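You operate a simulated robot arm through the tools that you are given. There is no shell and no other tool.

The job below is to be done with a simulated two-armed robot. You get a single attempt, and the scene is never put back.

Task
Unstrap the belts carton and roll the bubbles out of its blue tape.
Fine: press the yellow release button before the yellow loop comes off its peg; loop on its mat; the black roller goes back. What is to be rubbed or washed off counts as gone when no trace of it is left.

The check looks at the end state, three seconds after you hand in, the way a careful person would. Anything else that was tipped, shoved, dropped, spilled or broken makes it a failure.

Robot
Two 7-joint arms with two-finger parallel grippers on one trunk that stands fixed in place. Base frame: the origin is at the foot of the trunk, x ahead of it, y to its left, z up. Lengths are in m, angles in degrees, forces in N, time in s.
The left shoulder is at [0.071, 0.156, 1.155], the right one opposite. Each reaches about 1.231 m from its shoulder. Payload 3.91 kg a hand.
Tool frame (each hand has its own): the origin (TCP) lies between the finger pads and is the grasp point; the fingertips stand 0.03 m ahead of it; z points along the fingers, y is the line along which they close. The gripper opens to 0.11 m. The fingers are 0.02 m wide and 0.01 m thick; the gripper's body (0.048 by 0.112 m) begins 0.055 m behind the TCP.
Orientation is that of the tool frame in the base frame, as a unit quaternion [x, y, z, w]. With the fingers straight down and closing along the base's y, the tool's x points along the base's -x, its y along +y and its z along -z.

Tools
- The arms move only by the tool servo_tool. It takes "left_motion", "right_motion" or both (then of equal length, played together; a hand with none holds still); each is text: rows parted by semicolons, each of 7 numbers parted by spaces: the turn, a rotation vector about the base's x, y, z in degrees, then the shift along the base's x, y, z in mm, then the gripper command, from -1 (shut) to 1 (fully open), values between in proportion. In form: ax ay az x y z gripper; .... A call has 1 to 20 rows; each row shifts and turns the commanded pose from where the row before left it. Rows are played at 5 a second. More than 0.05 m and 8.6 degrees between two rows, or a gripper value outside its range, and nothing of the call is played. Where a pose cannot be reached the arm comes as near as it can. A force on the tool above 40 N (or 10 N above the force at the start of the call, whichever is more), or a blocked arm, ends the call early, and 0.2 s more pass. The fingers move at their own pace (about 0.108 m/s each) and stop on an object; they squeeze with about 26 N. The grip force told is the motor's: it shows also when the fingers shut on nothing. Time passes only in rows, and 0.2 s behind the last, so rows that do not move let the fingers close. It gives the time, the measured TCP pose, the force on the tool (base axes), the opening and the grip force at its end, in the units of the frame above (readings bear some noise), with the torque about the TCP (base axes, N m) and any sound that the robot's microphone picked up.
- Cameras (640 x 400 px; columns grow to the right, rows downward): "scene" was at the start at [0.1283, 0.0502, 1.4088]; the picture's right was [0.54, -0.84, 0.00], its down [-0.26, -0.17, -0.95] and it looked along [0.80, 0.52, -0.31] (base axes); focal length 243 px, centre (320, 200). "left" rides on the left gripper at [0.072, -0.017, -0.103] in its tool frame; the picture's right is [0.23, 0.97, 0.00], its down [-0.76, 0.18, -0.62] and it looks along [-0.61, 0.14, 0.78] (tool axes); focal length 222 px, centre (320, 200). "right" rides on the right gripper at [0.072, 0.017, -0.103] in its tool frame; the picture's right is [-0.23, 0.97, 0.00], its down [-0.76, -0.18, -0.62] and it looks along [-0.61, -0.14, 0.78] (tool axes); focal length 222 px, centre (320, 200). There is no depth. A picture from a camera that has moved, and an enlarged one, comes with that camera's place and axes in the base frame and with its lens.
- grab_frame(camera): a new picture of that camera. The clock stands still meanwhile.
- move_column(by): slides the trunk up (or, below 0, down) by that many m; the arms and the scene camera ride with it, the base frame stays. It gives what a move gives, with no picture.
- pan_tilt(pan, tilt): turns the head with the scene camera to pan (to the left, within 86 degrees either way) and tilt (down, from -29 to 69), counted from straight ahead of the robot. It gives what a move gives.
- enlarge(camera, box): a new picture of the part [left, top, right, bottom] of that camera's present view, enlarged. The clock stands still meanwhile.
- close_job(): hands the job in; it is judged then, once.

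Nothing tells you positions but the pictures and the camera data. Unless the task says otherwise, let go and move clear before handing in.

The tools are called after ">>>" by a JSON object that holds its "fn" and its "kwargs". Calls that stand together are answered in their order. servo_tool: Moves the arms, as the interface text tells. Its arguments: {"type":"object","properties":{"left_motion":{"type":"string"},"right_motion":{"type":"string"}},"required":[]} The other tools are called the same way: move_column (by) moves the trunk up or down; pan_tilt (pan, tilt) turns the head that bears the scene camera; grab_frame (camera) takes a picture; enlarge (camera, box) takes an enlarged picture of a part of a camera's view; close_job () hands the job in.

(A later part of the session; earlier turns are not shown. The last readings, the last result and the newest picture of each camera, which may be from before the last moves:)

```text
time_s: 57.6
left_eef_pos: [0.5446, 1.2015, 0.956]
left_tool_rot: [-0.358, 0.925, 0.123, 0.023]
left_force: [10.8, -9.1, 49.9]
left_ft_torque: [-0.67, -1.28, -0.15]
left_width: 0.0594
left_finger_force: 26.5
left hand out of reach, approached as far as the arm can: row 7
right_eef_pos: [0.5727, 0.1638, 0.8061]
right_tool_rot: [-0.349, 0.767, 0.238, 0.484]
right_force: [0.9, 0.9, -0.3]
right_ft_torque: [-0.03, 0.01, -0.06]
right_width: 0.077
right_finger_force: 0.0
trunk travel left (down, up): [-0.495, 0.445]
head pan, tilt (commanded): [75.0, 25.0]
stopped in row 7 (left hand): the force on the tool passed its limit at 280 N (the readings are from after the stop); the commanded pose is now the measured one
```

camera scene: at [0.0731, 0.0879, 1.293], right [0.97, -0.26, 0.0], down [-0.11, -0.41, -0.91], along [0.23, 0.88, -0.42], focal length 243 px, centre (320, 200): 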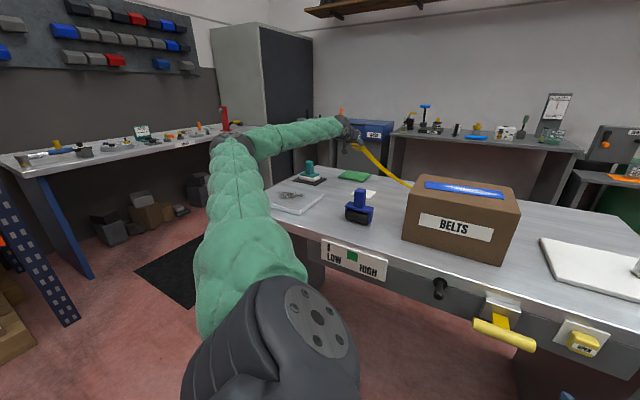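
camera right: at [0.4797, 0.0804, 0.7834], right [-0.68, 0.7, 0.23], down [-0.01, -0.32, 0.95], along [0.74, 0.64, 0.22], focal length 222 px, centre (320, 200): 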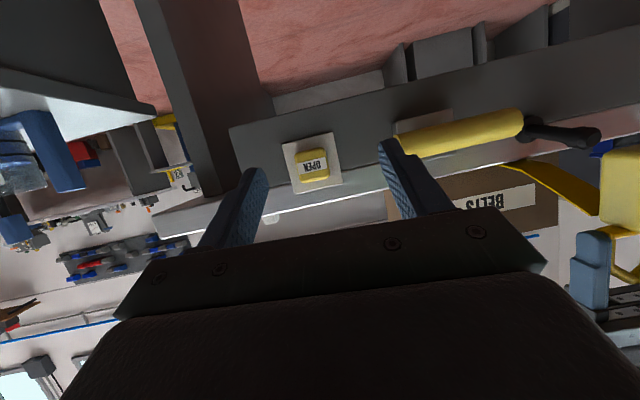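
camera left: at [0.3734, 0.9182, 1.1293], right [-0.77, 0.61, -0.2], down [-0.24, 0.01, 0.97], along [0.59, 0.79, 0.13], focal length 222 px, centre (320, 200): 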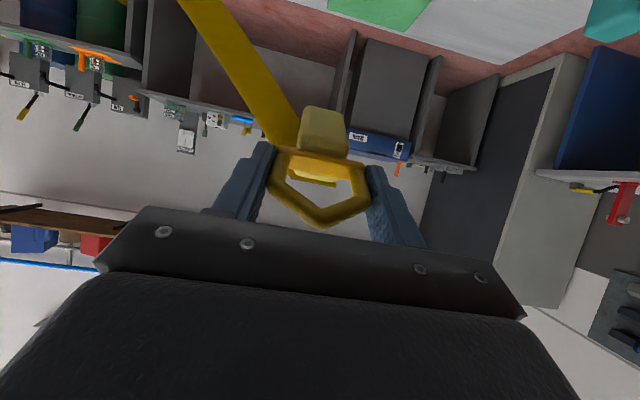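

The arm dropped when it hit its reach limit and the loop's tab pressed onto the pad. I check the state at once before moving.

>>> {"fn": "enlarge", "kwargs": {"camera": "scene", "box": [280, 70, 440, 210]}}

>>> {"fn": "grab_frame", "kwargs": {"camera": "left"}}

>>> {"fn": "enlarge", "kwargs": {"camera": "scene", "box": [325, 120, 405, 200]}}

```text
2.86 times, centred on (360, 140) of scene
camera zoom: at [0.0745, 0.0843, 1.2938], right [0.97, -0.26, 0.0], down [-0.11, -0.41, -0.91], along [0.24, 0.88, -0.42], focal length 694 px, centre (206, 371)
```

zoom: 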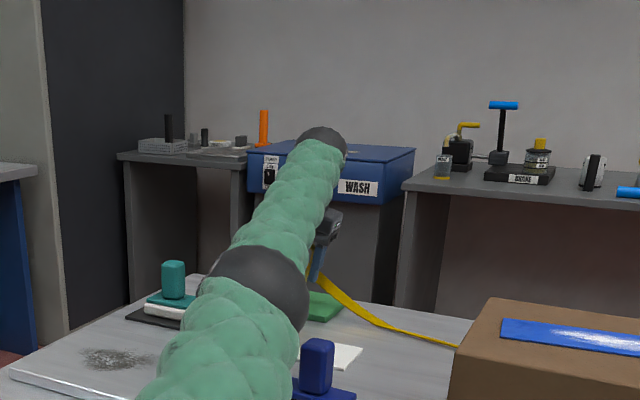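

```text
taken
camera left: at [0.5061, 1.1164, 1.043], right [-0.82, 0.54, 0.18], down [0.47, 0.48, 0.74], along [0.32, 0.69, -0.65], focal length 222 px, centre (320, 200)
```

left: 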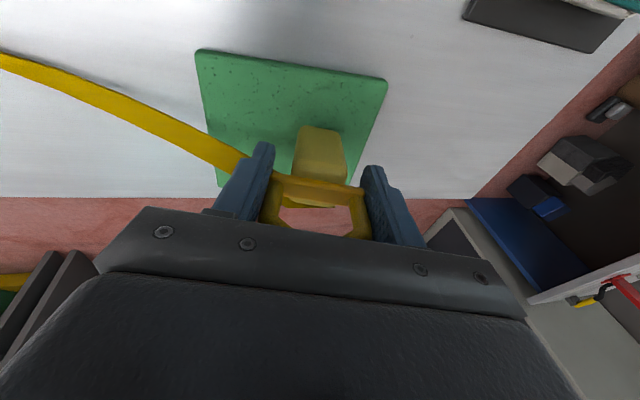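

```text
5.00 times, centred on (365, 160) of scene
camera zoom: at [0.0745, 0.0843, 1.2938], right [0.97, -0.26, 0.0], down [-0.11, -0.41, -0.91], along [0.24, 0.88, -0.42], focal length 1214 px, centre (95, 400)
```

zoom: 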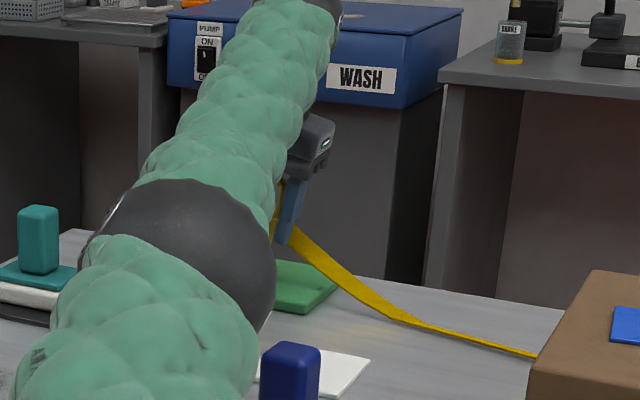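

The loop's tab is pressed on the green pad and slid up a bit in the fingers. I ease straight up and slightly inward to relieve it.

>>> {"fn": "servo_tool", "kwargs": {"left_motion": "0 0 0 -1 -2 6 -1;0 0 0 -2 -4 8 -1;0 0 0 -4 -8 12 -1;0 0 0 0 0 0 -1"}}

>>> {"fn": "grab_frame", "kwargs": {"camera": "left"}}

>>> {"fn": "grab_frame", "kwargs": {"camera": "scene"}}

```text
time_s: 58.6
left_eef_pos: [0.536, 1.1904, 0.9721]
left_tool_rot: [-0.361, 0.925, 0.121, 0.018]
left_force: [0.0, 0.2, -2.8]
left_ft_torque: [0.0, 0.0, -0.02]
left_width: 0.0597
left_finger_force: 26.6
right_eef_pos: [0.5722, 0.1654, 0.8072]
right_tool_rot: [-0.348, 0.767, 0.235, 0.485]
right_force: [1.3, 0.3, -0.2]
right_ft_torque: [0.01, -0.04, -0.01]
right_width: 0.077
right_finger_force: 0.1
trunk travel left (down, up): [-0.495, 0.445]
head pan, tilt (commanded): [75.0, 25.0]
```

```text
taken
camera left: at [0.4976, 1.1062, 1.06], right [-0.82, 0.54, 0.18], down [0.48, 0.48, 0.73], along [0.31, 0.69, -0.66], focal length 222 px, centre (320, 200)
```

left: 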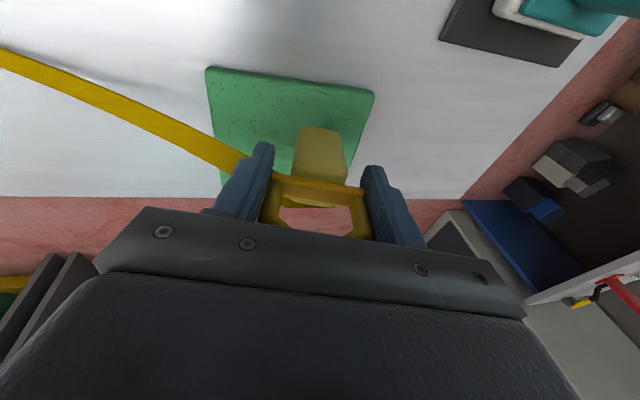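

```text
taken
camera scene: at [0.074, 0.089, 1.2927], right [0.97, -0.26, 0.0], down [-0.11, -0.41, -0.91], along [0.23, 0.88, -0.42], focal length 243 px, centre (320, 200)
```

scene: 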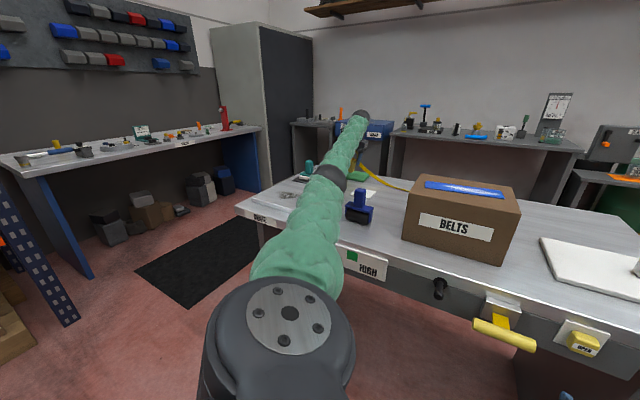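

I raised clear with no lasting contact. I recall small parts elsewhere resting on small white plates; I look at those, as they may show what a part's "mat" looks like here.

>>> {"fn": "pan_tilt", "kwargs": {"pan": -45, "tilt": 40}}

>>> {"fn": "grab_frame", "kwargs": {"camera": "scene"}}

>>> {"fn": "enlarge", "kwargs": {"camera": "scene", "box": [300, 60, 480, 200]}}

>>> {"fn": "pan_tilt", "kwargs": {"pan": 17, "tilt": 10}}

>>> {"fn": "enlarge", "kwargs": {"camera": "scene", "box": [395, 165, 435, 190]}}

```text
time_s: 60.6
left_eef_pos: [0.5356, 1.1899, 0.9739]
left_tool_rot: [-0.36, 0.925, 0.121, 0.019]
left_force: [-0.7, 0.5, -2.2]
left_ft_torque: [-0.02, 0.0, -0.01]
left_width: 0.0603
left_finger_force: 26.3
right_eef_pos: [0.5729, 0.1644, 0.8072]
right_tool_rot: [-0.349, 0.768, 0.235, 0.484]
right_force: [0.4, 1.2, -0.6]
right_ft_torque: [-0.03, -0.04, -0.01]
right_width: 0.0771
right_finger_force: 0.2
trunk travel left (down, up): [-0.495, 0.445]
head pan, tilt (commanded): [-45.0, 40.0]
```

```text
taken
camera scene: at [0.1101, -0.0604, 1.2696], right [-0.71, -0.71, 0.0], down [-0.46, 0.45, -0.77], along [0.54, -0.54, -0.64], focal length 243 px, centre (320, 200)
```

scene: 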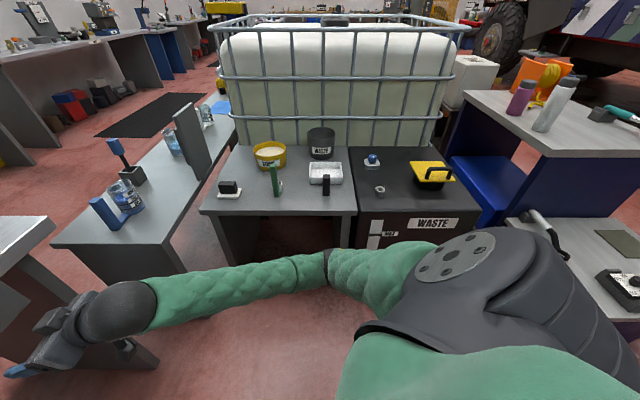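

```text
2.86 times, centred on (390, 130) of scene
camera zoom: at [0.1101, -0.0604, 1.2696], right [-0.71, -0.71, 0.0], down [-0.46, 0.45, -0.77], along [0.54, -0.54, -0.64], focal length 694 px, centre (120, 400)
```

zoom: 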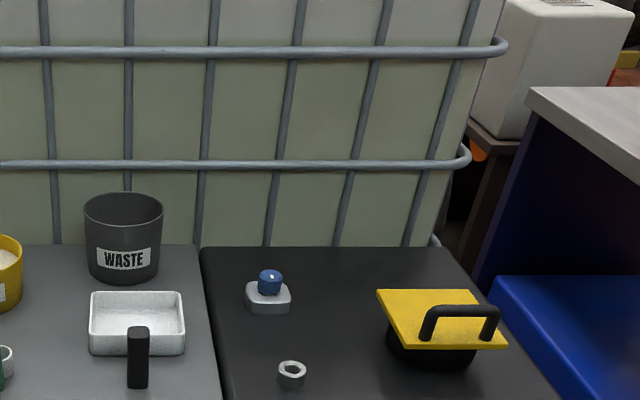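

```text
time_s: 62.0
left_eef_pos: [0.5358, 1.1906, 0.9726]
left_tool_rot: [-0.36, 0.925, 0.121, 0.019]
left_force: [-0.6, 0.0, -2.2]
left_ft_torque: [-0.05, 0.01, -0.02]
left_width: 0.06
left_finger_force: 26.1
right_eef_pos: [0.571, 0.164, 0.8061]
right_tool_rot: [-0.348, 0.767, 0.235, 0.484]
right_force: [0.5, -0.2, -0.1]
right_ft_torque: [-0.02, 0.02, -0.02]
right_width: 0.0768
right_finger_force: 0.1
trunk travel left (down, up): [-0.495, 0.445]
head pan, tilt (commanded): [17.0, 10.0]
```

```text
16.00 times, centred on (415, 178) of scene
camera zoom: at [0.1389, 0.0268, 1.3172], right [0.29, -0.96, 0.0], down [-0.17, -0.05, -0.98], along [0.94, 0.29, -0.17], focal length 3886 px, centre (-1200, 560)
```

zoom: 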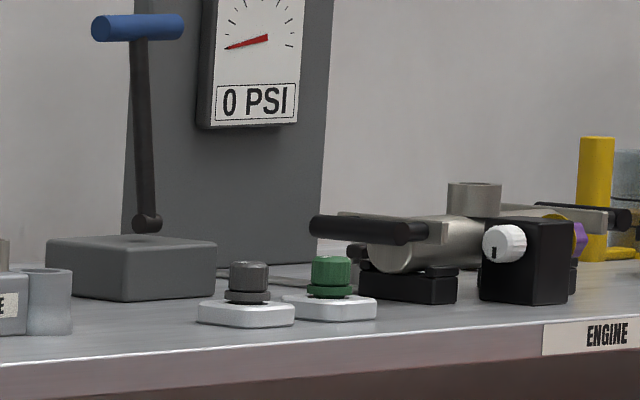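

>>> {"fn": "pan_tilt", "kwargs": {"pan": -80, "tilt": 35}}

>>> {"fn": "grab_frame", "kwargs": {"camera": "scene"}}

>>> {"fn": "pan_tilt", "kwargs": {"pan": 86, "tilt": 10}}

>>> {"fn": "grab_frame", "kwargs": {"camera": "scene"}}

>>> {"fn": "enlarge", "kwargs": {"camera": "scene", "box": [0, 100, 260, 260]}}

```text
time_s: 63.7
left_eef_pos: [0.5351, 1.1897, 0.9734]
left_tool_rot: [-0.36, 0.925, 0.122, 0.019]
left_force: [-0.4, 0.2, -1.4]
left_ft_torque: [-0.05, 0.02, -0.01]
left_width: 0.0598
left_finger_force: 26.1
right_eef_pos: [0.5716, 0.1645, 0.8051]
right_tool_rot: [-0.348, 0.767, 0.235, 0.484]
right_force: [0.3, -0.5, 0.5]
right_ft_torque: [-0.03, 0.04, 0.02]
right_width: 0.0768
right_finger_force: 0.2
trunk travel left (down, up): [-0.495, 0.445]
head pan, tilt (commanded): [-80.0, 35.0]
```

```text
taken
camera scene: at [0.0653, -0.087, 1.2772], right [-0.98, -0.17, 0.0], down [-0.1, 0.56, -0.82], along [0.14, -0.81, -0.57], focal length 243 px, centre (320, 200)
```

scene: 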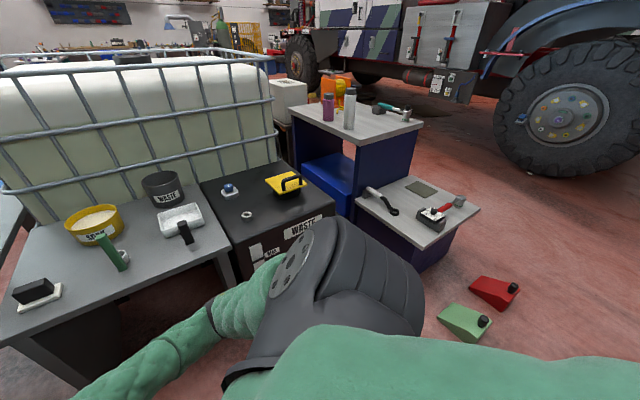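

```text
time_s: 66.2
left_eef_pos: [0.5354, 1.1898, 0.9723]
left_tool_rot: [-0.36, 0.925, 0.121, 0.019]
left_force: [-0.5, -0.5, -1.8]
left_ft_torque: [-0.03, 0.0, 0.0]
left_width: 0.06
left_finger_force: 26.2
right_eef_pos: [0.5734, 0.1647, 0.807]
right_tool_rot: [-0.349, 0.768, 0.235, 0.484]
right_force: [-0.3, 0.6, -0.5]
right_ft_torque: [-0.03, -0.01, 0.0]
right_width: 0.0772
right_finger_force: 0.1
trunk travel left (down, up): [-0.495, 0.445]
head pan, tilt (commanded): [85.9, 10.0]
```

```text
taken
camera scene: at [0.0566, 0.0924, 1.3172], right [1.0, -0.07, 0.0], down [-0.01, -0.17, -0.98], along [0.07, 0.98, -0.17], focal length 243 px, centre (320, 200)
```

scene: 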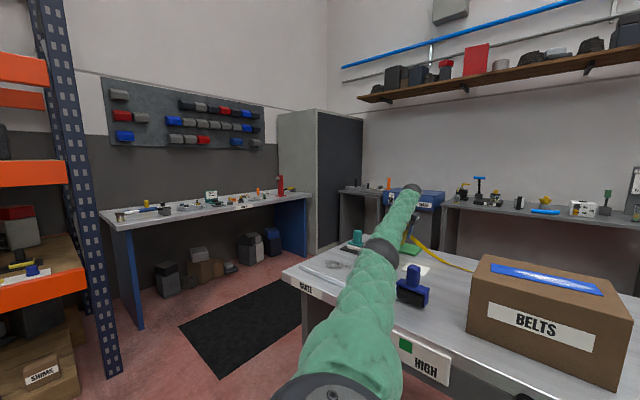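

```text
2.46 times, centred on (130, 180) of scene
camera zoom: at [0.0566, 0.0924, 1.3172], right [1.0, -0.07, 0.0], down [-0.01, -0.17, -0.98], along [0.07, 0.98, -0.17], focal length 598 px, centre (788, 249)
```

zoom: 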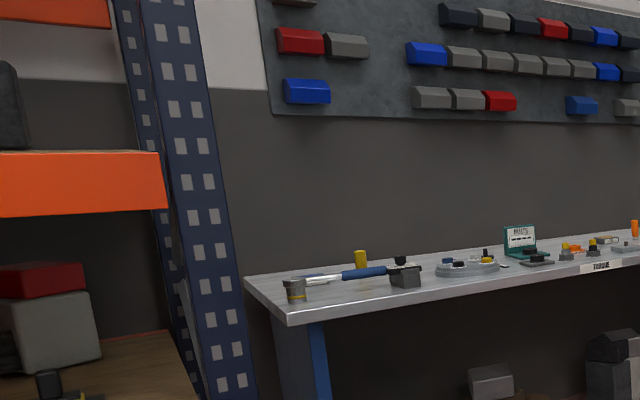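

>>> {"fn": "pan_tilt", "kwargs": {"pan": -80, "tilt": 35}}

>>> {"fn": "enlarge", "kwargs": {"camera": "scene", "box": [350, 165, 490, 250]}}

>>> {"fn": "enlarge", "kwargs": {"camera": "scene", "box": [395, 172, 445, 205]}}

>>> {"fn": "enlarge", "kwargs": {"camera": "scene", "box": [180, 160, 320, 240]}}

>>> {"fn": "enlarge", "kwargs": {"camera": "scene", "box": [290, 60, 450, 150]}}

```text
time_s: 68.8
left_eef_pos: [0.5346, 1.189, 0.9727]
left_tool_rot: [-0.36, 0.925, 0.121, 0.018]
left_force: [0.5, 0.1, -2.0]
left_ft_torque: [-0.02, 0.01, 0.0]
left_width: 0.0598
left_finger_force: 25.7
right_eef_pos: [0.5717, 0.1652, 0.8059]
right_tool_rot: [-0.348, 0.767, 0.235, 0.485]
right_force: [-0.3, -0.5, 0.8]
right_ft_torque: [0.0, 0.01, 0.03]
right_width: 0.0769
right_finger_force: 0.0
trunk travel left (down, up): [-0.495, 0.445]
head pan, tilt (commanded): [-80.0, 35.0]
```

```text
4.57 times, centred on (420, 208) of scene
camera zoom: at [0.0653, -0.087, 1.2772], right [-0.98, -0.17, 0.0], down [-0.1, 0.56, -0.82], along [0.14, -0.81, -0.57], focal length 1110 px, centre (-137, 166)
```

zoom: 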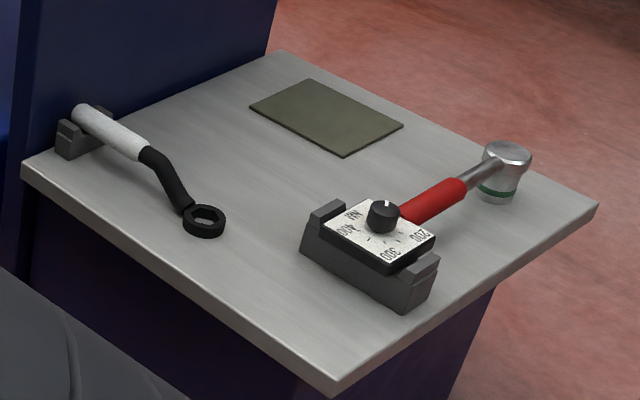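

```text
12.12 times, centred on (420, 188) of scene
camera zoom: at [0.0653, -0.087, 1.2772], right [-0.98, -0.17, 0.0], down [-0.1, 0.56, -0.82], along [0.14, -0.81, -0.57], focal length 2944 px, centre (-892, 339)
```

zoom: 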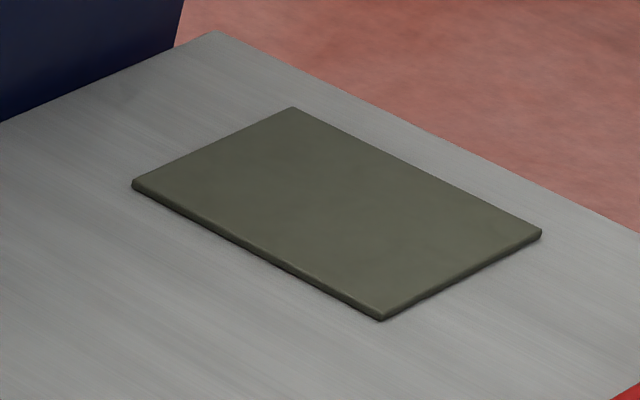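

```text
4.57 times, centred on (250, 200) of scene
camera zoom: at [0.0653, -0.087, 1.2772], right [-0.98, -0.17, 0.0], down [-0.1, 0.56, -0.82], along [0.14, -0.81, -0.57], focal length 1110 px, centre (640, 200)
```

zoom: 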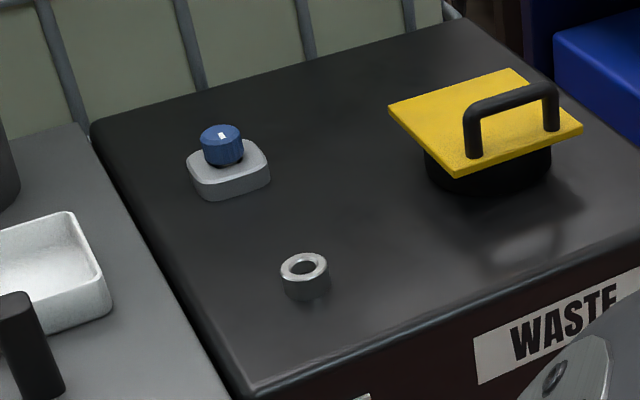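

```text
4.00 times, centred on (370, 105) of scene
camera zoom: at [0.0653, -0.087, 1.2772], right [-0.98, -0.17, 0.0], down [-0.1, 0.56, -0.82], along [0.14, -0.81, -0.57], focal length 972 px, centre (120, 580)
```

zoom: 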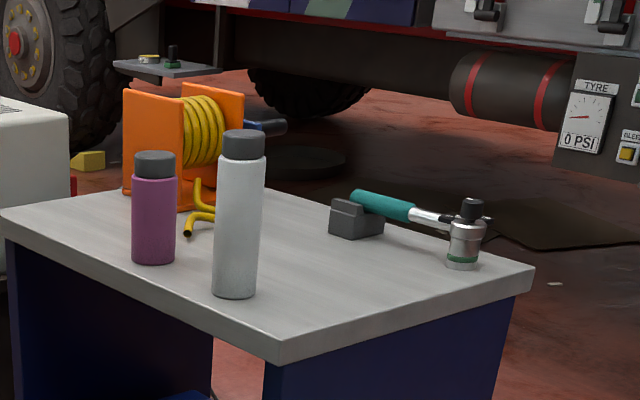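

A mat on the wheel bench is thin and plain like the white card and the black mat — every real mat here is thin (~5 mm), while the green pad is thick and spongy. Together with the comfortable reach, I now take the thin white mat near (0.515, 0.997) as the loop's mat. I check how the loop sits in the fingers.

>>> {"fn": "enlarge", "kwargs": {"camera": "left", "box": [190, 100, 430, 250]}}

>>> {"fn": "pan_tilt", "kwargs": {"pan": 70, "tilt": 25}}

>>> {"fn": "grab_frame", "kwargs": {"camera": "scene"}}

```text
2.67 times, centred on (310, 175) of left
camera zoom: at [0.4975, 1.1061, 1.0606], right [-0.82, 0.54, 0.18], down [0.48, 0.48, 0.73], along [0.31, 0.69, -0.66], focal length 592 px, centre (347, 267)
```

zoom: 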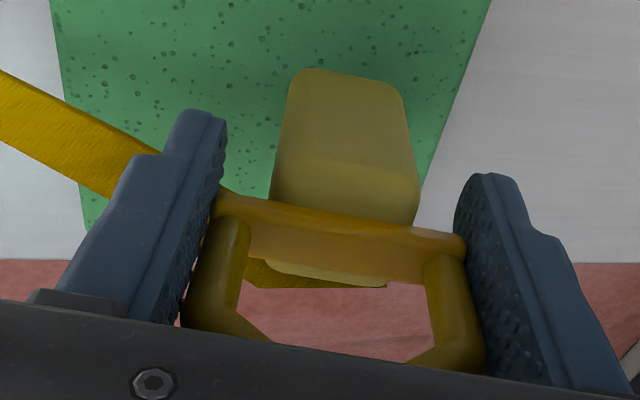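

```text
time_s: 71.1
left_eef_pos: [0.5354, 1.1905, 0.9733]
left_tool_rot: [-0.36, 0.925, 0.122, 0.019]
left_force: [0.3, -0.2, -1.9]
left_ft_torque: [-0.03, 0.0, 0.03]
left_width: 0.0602
left_finger_force: 26.9
right_eef_pos: [0.5724, 0.1641, 0.8066]
right_tool_rot: [-0.349, 0.767, 0.235, 0.484]
right_force: [-0.6, 0.1, 1.2]
right_ft_torque: [0.0, 0.05, -0.02]
right_width: 0.0769
right_finger_force: 0.0
trunk travel left (down, up): [-0.495, 0.445]
head pan, tilt (commanded): [70.0, 25.0]
```

```text
taken
camera scene: at [0.0815, 0.0863, 1.2928], right [0.94, -0.34, 0.0], down [-0.15, -0.4, -0.91], along [0.31, 0.85, -0.42], focal length 243 px, centre (320, 200)
```

scene: 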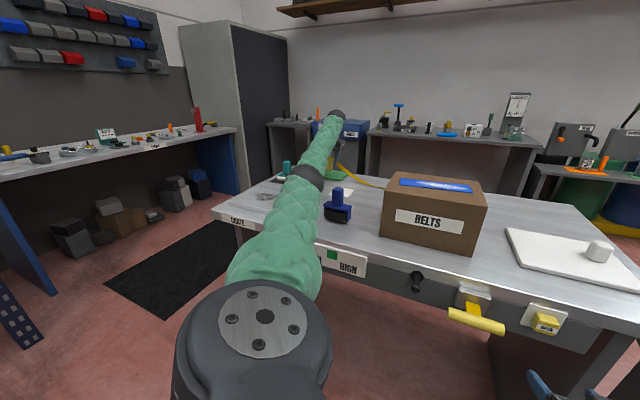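

Close up, the green pad plainly has round sponge pores — it is a sponge, so the thin white mat is the loop's mat. I lift away from the sponge, come inward and go back to the 30° tilted hand posture.

>>> {"fn": "servo_tool", "kwargs": {"left_motion": "0 0 0 -2 -15 30 -1;0 0 0 -2 -20 30 -1;0 0 0 -2 -25 25 -1;4.08 -6.53 -0.58 -8 -22 6 -1;4.08 -6.53 -0.58 -8 -22 6 -1;4.08 -6.53 -0.58 -8 -22 6 -1;4.08 -6.53 -0.58 -8 -22 6 -1;4.08 -6.53 -0.58 -8 -22 6 -1;4.08 -6.53 -0.58 -8 -22 6 -1;4.08 -6.53 -0.58 -8 -22 6 -1;0 0 0 0 0 0 -1"}}

>>> {"fn": "grab_frame", "kwargs": {"camera": "left"}}

>>> {"fn": "grab_frame", "kwargs": {"camera": "scene"}}

>>> {"fn": "enlarge", "kwargs": {"camera": "scene", "box": [270, 80, 400, 220]}}

```text
time_s: 73.4
left_eef_pos: [0.5, 0.9578, 1.1254]
left_tool_rot: [-0.32, 0.796, 0.192, 0.476]
left_force: [5.6, -0.3, -2.9]
left_ft_torque: [-0.01, 0.21, 0.25]
left_width: 0.0596
left_finger_force: 26.2
right_eef_pos: [0.5833, 0.1347, 0.8123]
right_tool_rot: [-0.331, 0.771, 0.227, 0.495]
right_force: [0.8, -2.3, 1.3]
right_ft_torque: [-0.03, 0.16, 0.12]
right_width: 0.077
right_finger_force: 0.1
trunk travel left (down, up): [-0.495, 0.445]
head pan, tilt (commanded): [70.0, 25.0]
stopped in row 11 (left hand): the arm was blocked; the commanded pose is now the measured one
```

```text
taken
camera left: at [0.4203, 0.8589, 1.1098], right [-0.75, 0.63, -0.2], down [-0.26, 0.0, 0.97], along [0.61, 0.78, 0.17], focal length 222 px, centre (320, 200)
```

left: 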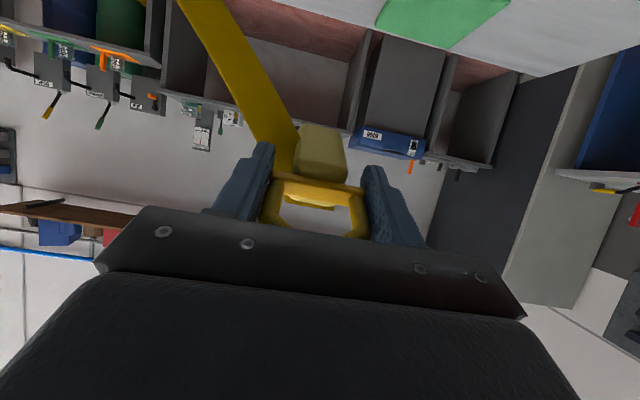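

```text
taken
camera scene: at [0.0061, 0.0847, 1.292], right [0.98, -0.21, 0.01], down [-0.08, -0.41, -0.91], along [0.2, 0.89, -0.41], focal length 243 px, centre (320, 200)
```

scene: 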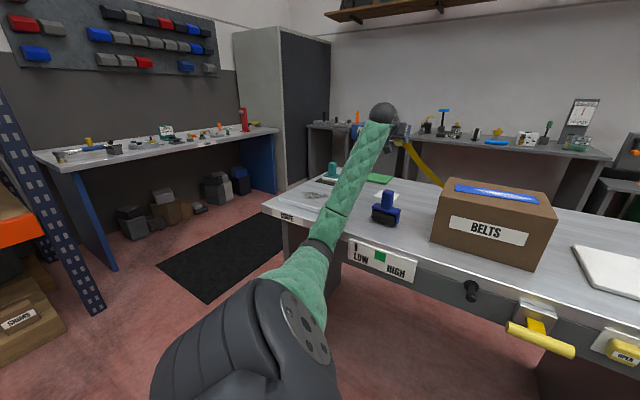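

```text
2.86 times, centred on (335, 150) of scene
camera zoom: at [0.0061, 0.0847, 1.292], right [0.98, -0.21, 0.01], down [-0.08, -0.41, -0.91], along [0.2, 0.89, -0.41], focal length 694 px, centre (277, 343)
```

zoom: 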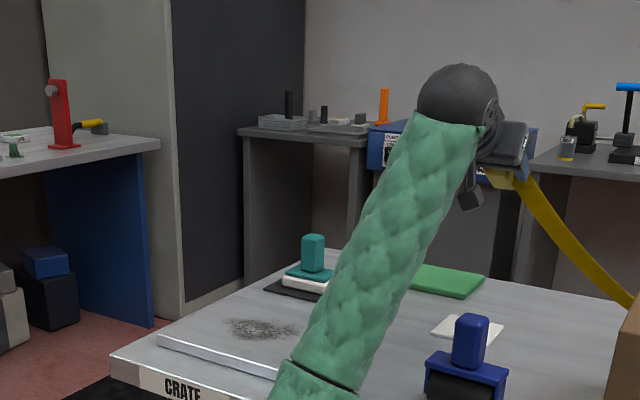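

The left arm reports being blocked and the body seems pushed slightly; its elbow has swung low near the bench's front-left. I look closely before moving.

>>> {"fn": "enlarge", "kwargs": {"camera": "scene", "box": [240, 150, 440, 320]}}

>>> {"fn": "pan_tilt", "kwargs": {"pan": 70, "tilt": 50}}

>>> {"fn": "grab_frame", "kwargs": {"camera": "scene"}}

>>> {"fn": "grab_frame", "kwargs": {"camera": "right"}}

```text
2.35 times, centred on (340, 235) of scene
camera zoom: at [0.0061, 0.0847, 1.292], right [0.98, -0.21, 0.01], down [-0.08, -0.41, -0.91], along [0.2, 0.89, -0.41], focal length 572 px, centre (273, 118)
```

zoom: 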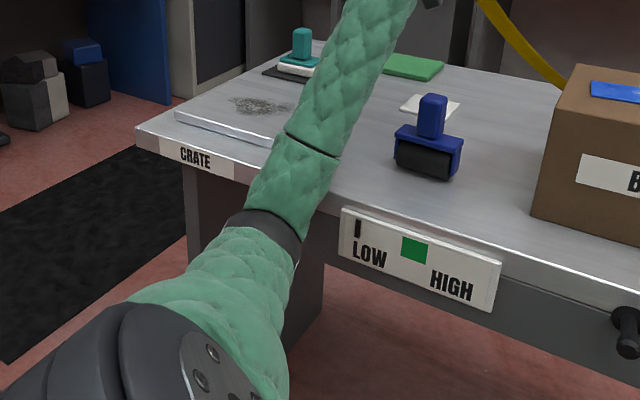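

```text
time_s: 74.3
left_eef_pos: [0.5427, 0.9339, 1.1315]
left_tool_rot: [-0.307, 0.801, 0.186, 0.479]
left_force: [3.1, 0.7, -5.4]
left_ft_torque: [0.03, 0.01, 0.08]
left_width: 0.0598
left_finger_force: 26.1
right_eef_pos: [0.6005, 0.1118, 0.8141]
right_tool_rot: [-0.32, 0.776, 0.22, 0.497]
right_force: [0.6, -0.2, -0.4]
right_ft_torque: [0.01, 0.04, 0.09]
right_width: 0.0769
right_finger_force: 0.1
trunk travel left (down, up): [-0.495, 0.445]
head pan, tilt (commanded): [70.0, 50.0]
```

```text
taken
camera scene: at [-0.0099, 0.0747, 1.258], right [0.99, -0.17, 0.01], down [-0.12, -0.75, -0.65], along [0.11, 0.64, -0.76], focal length 243 px, centre (320, 200)
```

scene: 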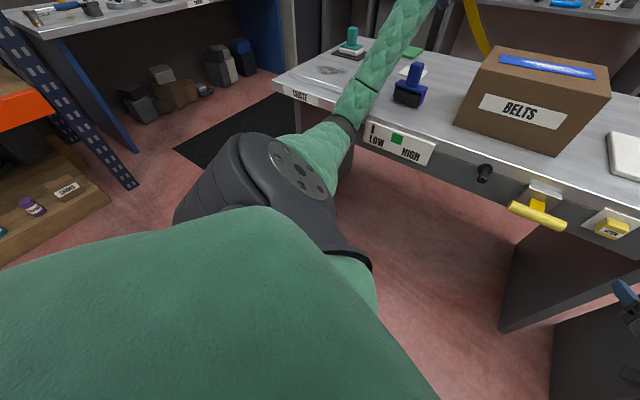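

```text
taken
camera right: at [0.5022, 0.0347, 0.7896], right [-0.63, 0.74, 0.23], down [-0.04, -0.32, 0.95], along [0.78, 0.58, 0.23], focal length 222 px, centre (320, 200)
```

right: 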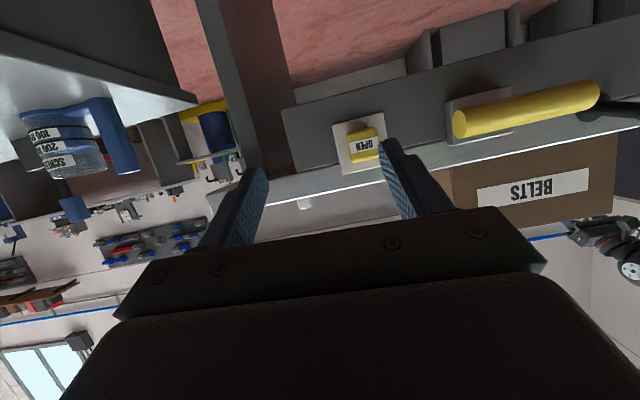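

The left forearm has come to rest against the bench's front edge and is pushing the robot's body. The cleanest relief is to raise the trunk, which lifts the whole arm off the edge.

>>> {"fn": "move_column", "kwargs": {"by": 0.1}}

>>> {"fn": "grab_frame", "kwargs": {"camera": "scene"}}

>>> {"fn": "grab_frame", "kwargs": {"camera": "left"}}

```text
time_s: 74.6
left_eef_pos: [0.5166, 0.9296, 1.1483]
left_tool_rot: [-0.301, 0.798, 0.188, 0.487]
left_force: [0.1, 0.6, -2.4]
left_ft_torque: [-0.07, 0.05, -0.04]
left_width: 0.0595
left_finger_force: 25.6
right_eef_pos: [0.572, 0.1387, 0.8161]
right_tool_rot: [-0.338, 0.769, 0.233, 0.49]
right_force: [-0.8, 0.0, 0.1]
right_ft_torque: [-0.01, -0.01, 0.0]
right_width: 0.077
right_finger_force: 0.1
trunk travel left (down, up): [-0.498, 0.442]
head pan, tilt (commanded): [70.0, 50.0]
stopped: the arm was blocked; the commanded pose is now the measured one
```

```text
taken
camera scene: at [-0.001, 0.0668, 1.2601], right [0.98, -0.19, 0.01], down [-0.14, -0.75, -0.65], along [0.13, 0.64, -0.76], focal length 243 px, centre (320, 200)
```

scene: 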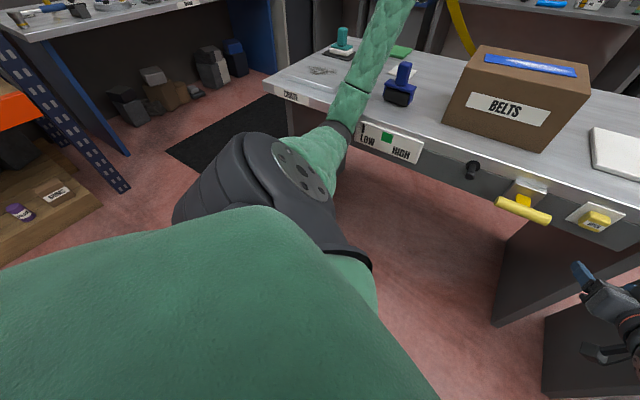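

```text
taken
camera left: at [0.4329, 0.8338, 1.1301], right [-0.72, 0.66, -0.2], down [-0.27, -0.01, 0.96], along [0.64, 0.75, 0.19], focal length 222 px, centre (320, 200)
```

left: 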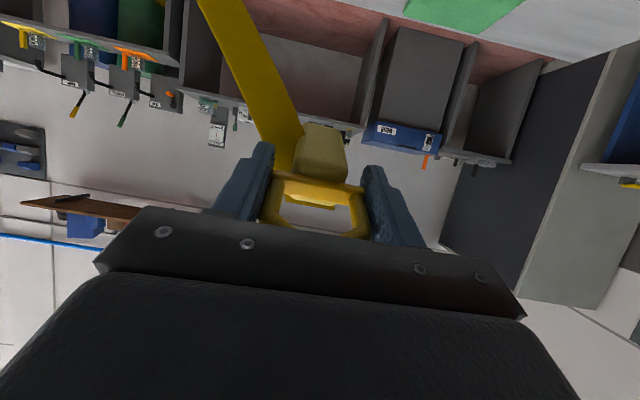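

>>> {"fn": "enlarge", "kwargs": {"camera": "scene", "box": [260, 60, 440, 200]}}

>>> {"fn": "enlarge", "kwargs": {"camera": "right", "box": [400, 60, 640, 260]}}

>>> {"fn": "enlarge", "kwargs": {"camera": "scene", "box": [320, 90, 400, 160]}}

```text
2.86 times, centred on (350, 130) of scene
camera zoom: at [-0.001, 0.0668, 1.2601], right [0.98, -0.19, 0.01], down [-0.14, -0.75, -0.65], along [0.13, 0.64, -0.76], focal length 694 px, centre (234, 400)
```

zoom: 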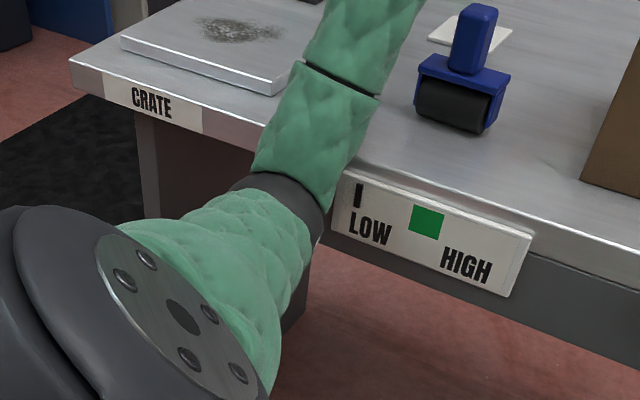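

```text
2.00 times, centred on (520, 160) of right
camera zoom: at [0.4772, 0.0567, 0.7912], right [-0.66, 0.71, 0.23], down [-0.02, -0.33, 0.94], along [0.75, 0.62, 0.23], focal length 444 px, centre (-80, 280)
```

zoom: 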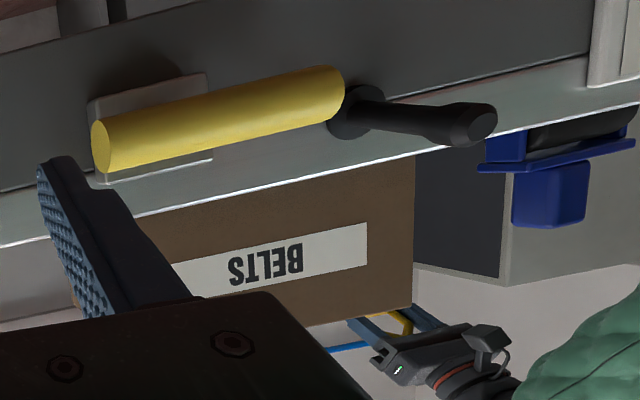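

```text
5.71 times, centred on (360, 125) of scene
camera zoom: at [-0.001, 0.0668, 1.2601], right [0.98, -0.19, 0.01], down [-0.14, -0.75, -0.65], along [0.13, 0.64, -0.76], focal length 1388 px, centre (91, 629)
```

zoom: 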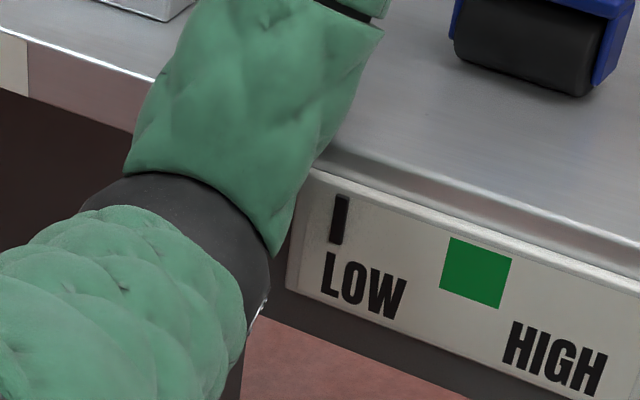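

The elbow is low, caught against the rail beside the gauge. Straightening the arm (hand outward and up) lifts the elbow, so I move the hand gently outward/up in small steps.

>>> {"fn": "servo_tool", "kwargs": {"left_motion": "0 0 0 2 8 8 -1;0 0 0 3 10 10 -1;0 0 0 3 10 10 -1;0 0 0 3 12 12 -1;0 0 0 0 0 0 -1"}}

>>> {"fn": "grab_frame", "kwargs": {"camera": "scene"}}

```text
time_s: 76.0
left_eef_pos: [0.4743, 1.0079, 1.1685]
left_tool_rot: [-0.323, 0.796, 0.196, 0.474]
left_force: [-0.3, 0.0, -1.9]
left_ft_torque: [-0.09, 0.06, 0.01]
left_width: 0.06
left_finger_force: 26.1
right_eef_pos: [0.5574, 0.1788, 0.8072]
right_tool_rot: [-0.36, 0.762, 0.244, 0.479]
right_force: [0.4, -0.4, 1.2]
right_ft_torque: [-0.05, 0.03, 0.01]
right_width: 0.0769
right_finger_force: 0.1
trunk travel left (down, up): [-0.498, 0.442]
head pan, tilt (commanded): [70.0, 50.0]
stopped in row 5 (left hand): the arm was blocked; the commanded pose is now the measured one
```

```text
taken
camera scene: at [0.0108, 0.0797, 1.2587], right [0.98, -0.19, 0.0], down [-0.14, -0.75, -0.64], along [0.12, 0.63, -0.77], focal length 243 px, centre (320, 200)
```

scene: 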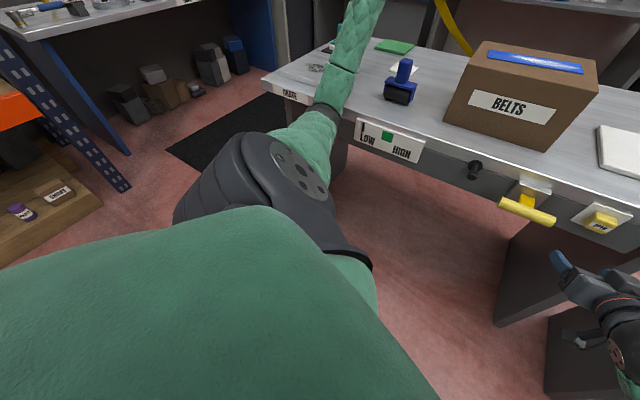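

>>> {"fn": "servo_tool", "kwargs": {"left_motion": "0 0 0 2 10 14 -1;0 0 0 3 12 14 -1;0 0 0 3 12 14 -1;0 0 0 3 12 14 -1;0 0 0 3 12 14 -1;0 0 0 0 0 0 -1"}}

>>> {"fn": "grab_frame", "kwargs": {"camera": "scene"}}

```text
time_s: 77.4
left_eef_pos: [0.4871, 1.0658, 1.2386]
left_tool_rot: [-0.324, 0.795, 0.196, 0.474]
left_force: [-0.8, -0.3, -2.6]
left_ft_torque: [-0.04, 0.11, 0.04]
left_width: 0.0598
left_finger_force: 26.2
right_eef_pos: [0.5578, 0.178, 0.8078]
right_tool_rot: [-0.36, 0.762, 0.245, 0.479]
right_force: [0.0, 0.6, 0.2]
right_ft_torque: [0.0, -0.03, 0.02]
right_width: 0.0768
right_finger_force: 0.1
trunk travel left (down, up): [-0.498, 0.442]
head pan, tilt (commanded): [70.0, 50.0]
```

```text
taken
camera scene: at [0.011, 0.0798, 1.2587], right [0.98, -0.19, 0.0], down [-0.14, -0.75, -0.64], along [0.12, 0.63, -0.77], focal length 243 px, centre (320, 200)
```

scene: 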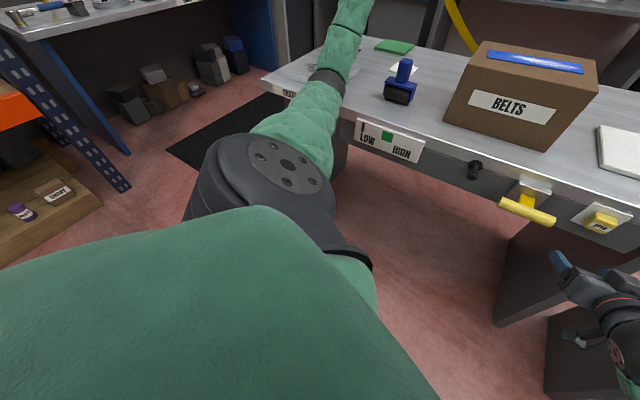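

The arm is free again. The robot's stance was nudged (about 5 cm back, 9° left), but the camera data still match the bench, which hasn't moved. I raise the trunk so the elbow stays well above the bench from now on.

>>> {"fn": "move_column", "kwargs": {"by": 0.38}}

>>> {"fn": "pan_tilt", "kwargs": {"pan": 45, "tilt": 45}}

>>> {"fn": "grab_frame", "kwargs": {"camera": "scene"}}

>>> {"fn": "grab_frame", "kwargs": {"camera": "left"}}

```text
time_s: 81.1
left_eef_pos: [0.4872, 1.0653, 1.6188]
left_tool_rot: [-0.323, 0.795, 0.196, 0.475]
left_force: [-0.3, 0.2, -1.4]
left_ft_torque: [-0.09, 0.1, 0.0]
left_width: 0.0597
left_finger_force: 26.4
right_eef_pos: [0.5569, 0.1781, 1.1876]
right_tool_rot: [-0.36, 0.762, 0.244, 0.479]
right_force: [-0.2, -0.2, 0.2]
right_ft_torque: [0.01, -0.01, -0.04]
right_width: 0.077
right_finger_force: 0.1
trunk travel left (down, up): [-0.878, 0.062]
head pan, tilt (commanded): [70.0, 50.0]
```

```text
time_s: 82.0
left_eef_pos: [0.4877, 1.0656, 1.6195]
left_tool_rot: [-0.323, 0.795, 0.196, 0.474]
left_force: [-0.7, 0.2, -2.1]
left_ft_torque: [-0.06, 0.03, 0.02]
left_width: 0.0596
left_finger_force: 26.0
right_eef_pos: [0.557, 0.1794, 1.188]
right_tool_rot: [-0.36, 0.763, 0.244, 0.479]
right_force: [0.2, 0.3, -0.5]
right_ft_torque: [-0.01, -0.02, 0.0]
right_width: 0.0768
right_finger_force: 0.1
trunk travel left (down, up): [-0.878, 0.062]
head pan, tilt (commanded): [45.0, 45.0]
```

```text
taken
camera scene: at [0.0442, 0.0702, 1.6456], right [0.81, -0.58, 0.0], down [-0.41, -0.57, -0.71], along [0.41, 0.57, -0.71], focal length 243 px, centre (320, 200)
```

scene: 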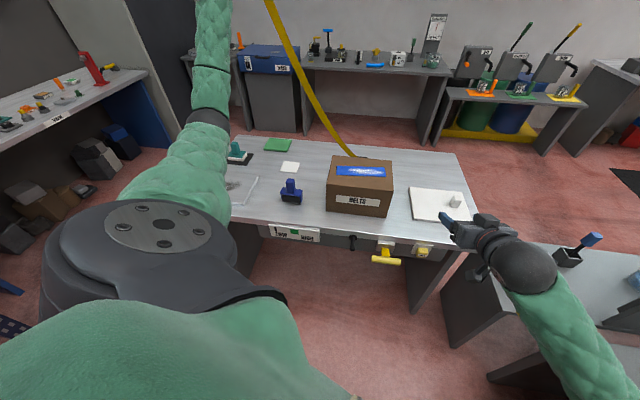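

```text
taken
camera left: at [0.4085, 0.9662, 1.6036], right [-0.76, 0.62, -0.19], down [-0.26, -0.01, 0.97], along [0.6, 0.78, 0.17], focal length 222 px, centre (320, 200)
```

left: 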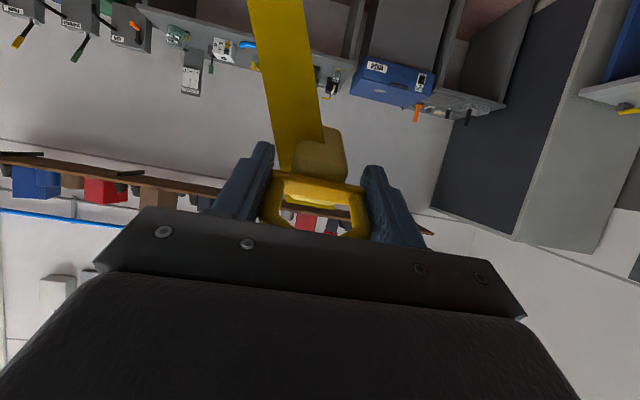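

Now I have a high viewpoint. I check that nothing on the bench was shifted (sponge, teal block, plate, roller, carton).

>>> {"fn": "enlarge", "kwargs": {"camera": "scene", "box": [220, 125, 400, 245]}}

>>> {"fn": "enlarge", "kwargs": {"camera": "scene", "box": [250, 130, 310, 180]}}

>>> {"fn": "enlarge", "kwargs": {"camera": "scene", "box": [270, 170, 310, 210]}}

```text
3.33 times, centred on (310, 185) of scene
camera zoom: at [0.0442, 0.0702, 1.6456], right [0.81, -0.58, 0.0], down [-0.41, -0.57, -0.71], along [0.41, 0.57, -0.71], focal length 810 px, centre (353, 250)
```

zoom: 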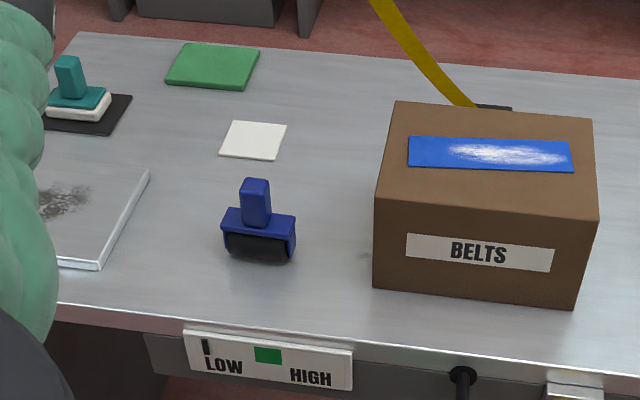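

```text
8.00 times, centred on (280, 155) of scene
camera zoom: at [0.0442, 0.0702, 1.6456], right [0.81, -0.58, 0.0], down [-0.41, -0.57, -0.71], along [0.41, 0.57, -0.71], focal length 1943 px, centre (640, 560)
```

zoom: 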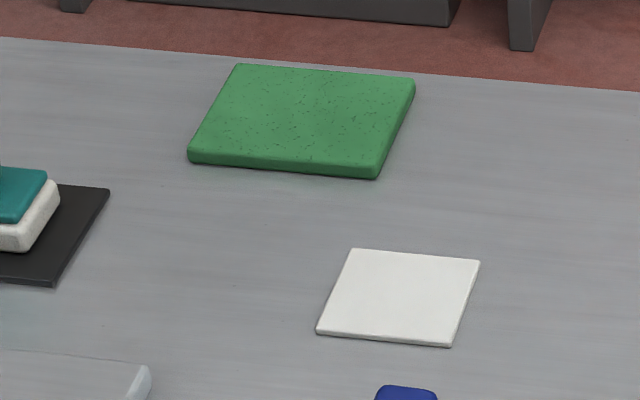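

```text
10.00 times, centred on (290, 190) of scene
camera zoom: at [0.0442, 0.0702, 1.6456], right [0.81, -0.58, 0.0], down [-0.41, -0.57, -0.71], along [0.41, 0.57, -0.71], focal length 2429 px, centre (620, 300)
```

zoom: 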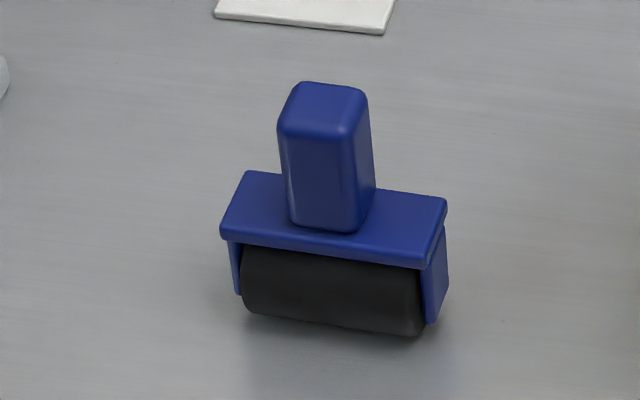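

Everything on the bench is where it was. Now I bring the loop down over the white mat with the hand pointing at 30° heading and 45° down, stopping above it.

>>> {"fn": "servo_tool", "kwargs": {"left_motion": "0 0 -7.3 3 -4.3 -40 -1;0 0 -7.3 3 -4.3 -40 -1;-4.2 7.27 0 3 -4.3 -40 -1;-4.2 7.27 0 3 -4.3 -40 -1;0 0 0 3 -4.3 -41 -1;0 0 0 3 -4.3 -41 -1;0 0 0 3 -4.3 -41 -1;0 0 0 3 -4.3 -41 -1;0 0 0 3 -4.3 -41 -1;0 0 0 3 -4.3 -41 -1;0 0 0 3 -4.3 -41 -1;0 0 0 0 0 0 -1"}}

>>> {"fn": "grab_frame", "kwargs": {"camera": "scene"}}

>>> {"fn": "grab_frame", "kwargs": {"camera": "left"}}

```text
time_s: 84.6
left_eef_pos: [0.521, 1.0179, 1.172]
left_tool_rot: [-0.237, 0.893, 0.101, 0.369]
left_force: [-1.1, 0.2, -2.1]
left_ft_torque: [-0.05, 0.08, 0.01]
left_width: 0.06
left_finger_force: 26.0
right_eef_pos: [0.5567, 0.1789, 1.1886]
right_tool_rot: [-0.359, 0.762, 0.245, 0.48]
right_force: [-0.1, 0.2, -0.2]
right_ft_torque: [-0.02, -0.02, 0.0]
right_width: 0.0774
right_finger_force: 0.0
trunk travel left (down, up): [-0.878, 0.062]
head pan, tilt (commanded): [45.0, 45.0]
```

```text
taken
camera scene: at [0.0442, 0.0697, 1.6457], right [0.81, -0.58, 0.0], down [-0.41, -0.57, -0.71], along [0.41, 0.57, -0.71], focal length 243 px, centre (320, 200)
```

scene: 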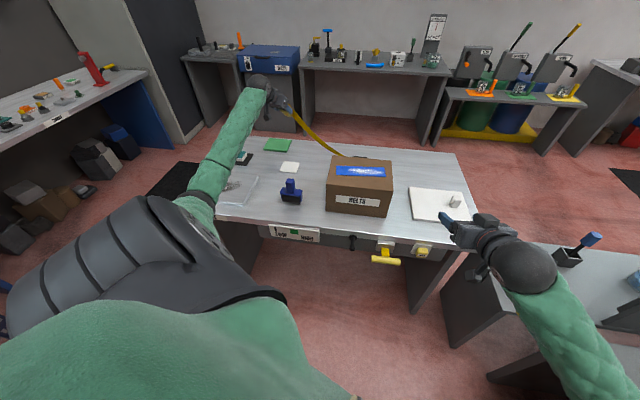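

```text
taken
camera left: at [0.4193, 0.9424, 1.1937], right [-0.62, 0.77, -0.16], down [0.0, 0.2, 0.98], along [0.78, 0.61, -0.12], focal length 222 px, centre (320, 200)
```

left: 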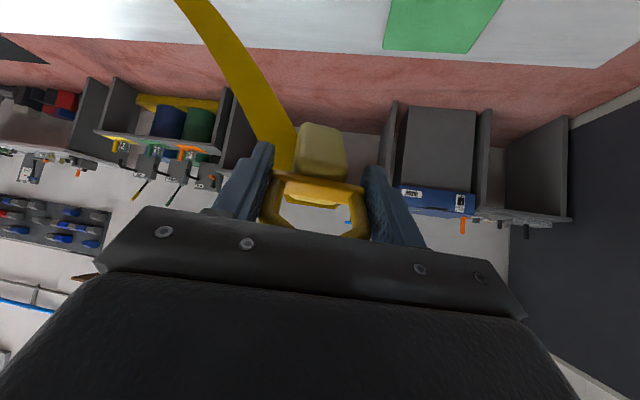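

>>> {"fn": "servo_tool", "kwargs": {"left_motion": "0 0 0 2 -3.2 -42 -1;0 0 0 2 -3.2 -42 -1;0 0 0 2 -3.2 -42 -1;0 0 0 2 -3.2 -26 -1;0 0 0 0 0 0 -1"}}

>>> {"fn": "enlarge", "kwargs": {"camera": "scene", "box": [220, 80, 340, 200]}}

>>> {"fn": "grab_frame", "kwargs": {"camera": "left"}}

>>> {"fn": "grab_frame", "kwargs": {"camera": "scene"}}

```text
time_s: 85.8
left_eef_pos: [0.5279, 1.0051, 1.0212]
left_tool_rot: [-0.236, 0.893, 0.101, 0.369]
left_force: [-0.6, 0.6, -1.8]
left_ft_torque: [-0.02, 0.11, 0.0]
left_width: 0.0598
left_finger_force: 25.8
right_eef_pos: [0.5566, 0.1789, 1.187]
right_tool_rot: [-0.359, 0.762, 0.245, 0.48]
right_force: [-0.8, -0.1, 0.5]
right_ft_torque: [0.0, 0.0, -0.02]
right_width: 0.0773
right_finger_force: 0.2
trunk travel left (down, up): [-0.878, 0.062]
head pan, tilt (commanded): [45.0, 45.0]
```

```text
3.33 times, centred on (280, 140) of scene
camera zoom: at [0.0441, 0.0697, 1.6457], right [0.81, -0.58, 0.0], down [-0.41, -0.57, -0.71], along [0.41, 0.57, -0.71], focal length 810 px, centre (453, 400)
```

zoom: 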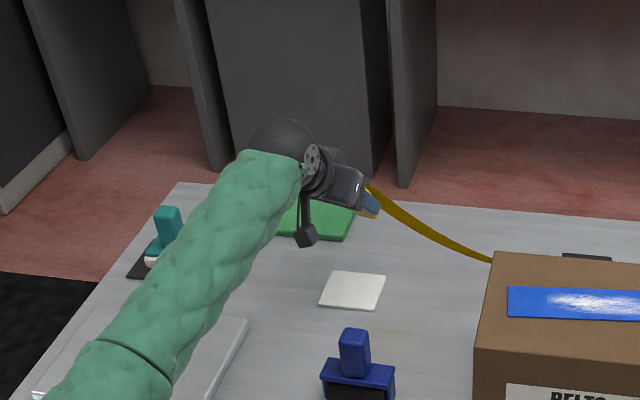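

```text
taken
camera left: at [0.427, 0.9287, 1.042], right [-0.62, 0.77, -0.16], down [0.0, 0.2, 0.98], along [0.78, 0.61, -0.12], focal length 222 px, centre (320, 200)
```

left: 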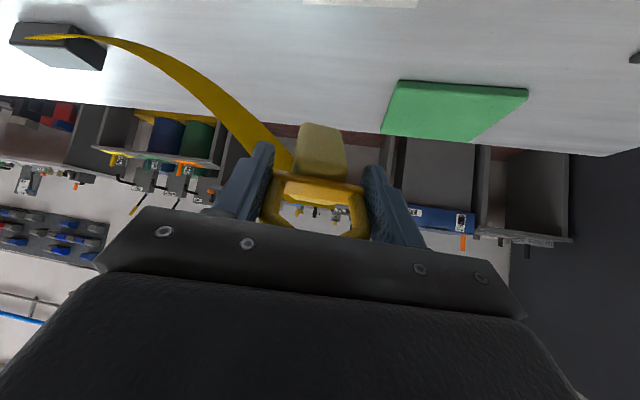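

```text
taken
camera scene: at [0.0441, 0.0697, 1.6457], right [0.81, -0.58, 0.0], down [-0.41, -0.57, -0.71], along [0.41, 0.57, -0.71], focal length 243 px, centre (320, 200)
```

scene: 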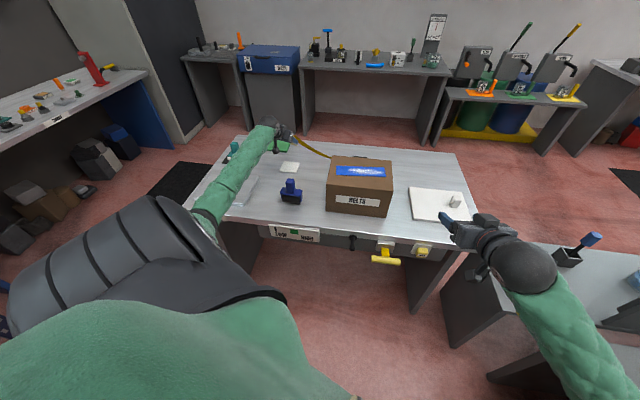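

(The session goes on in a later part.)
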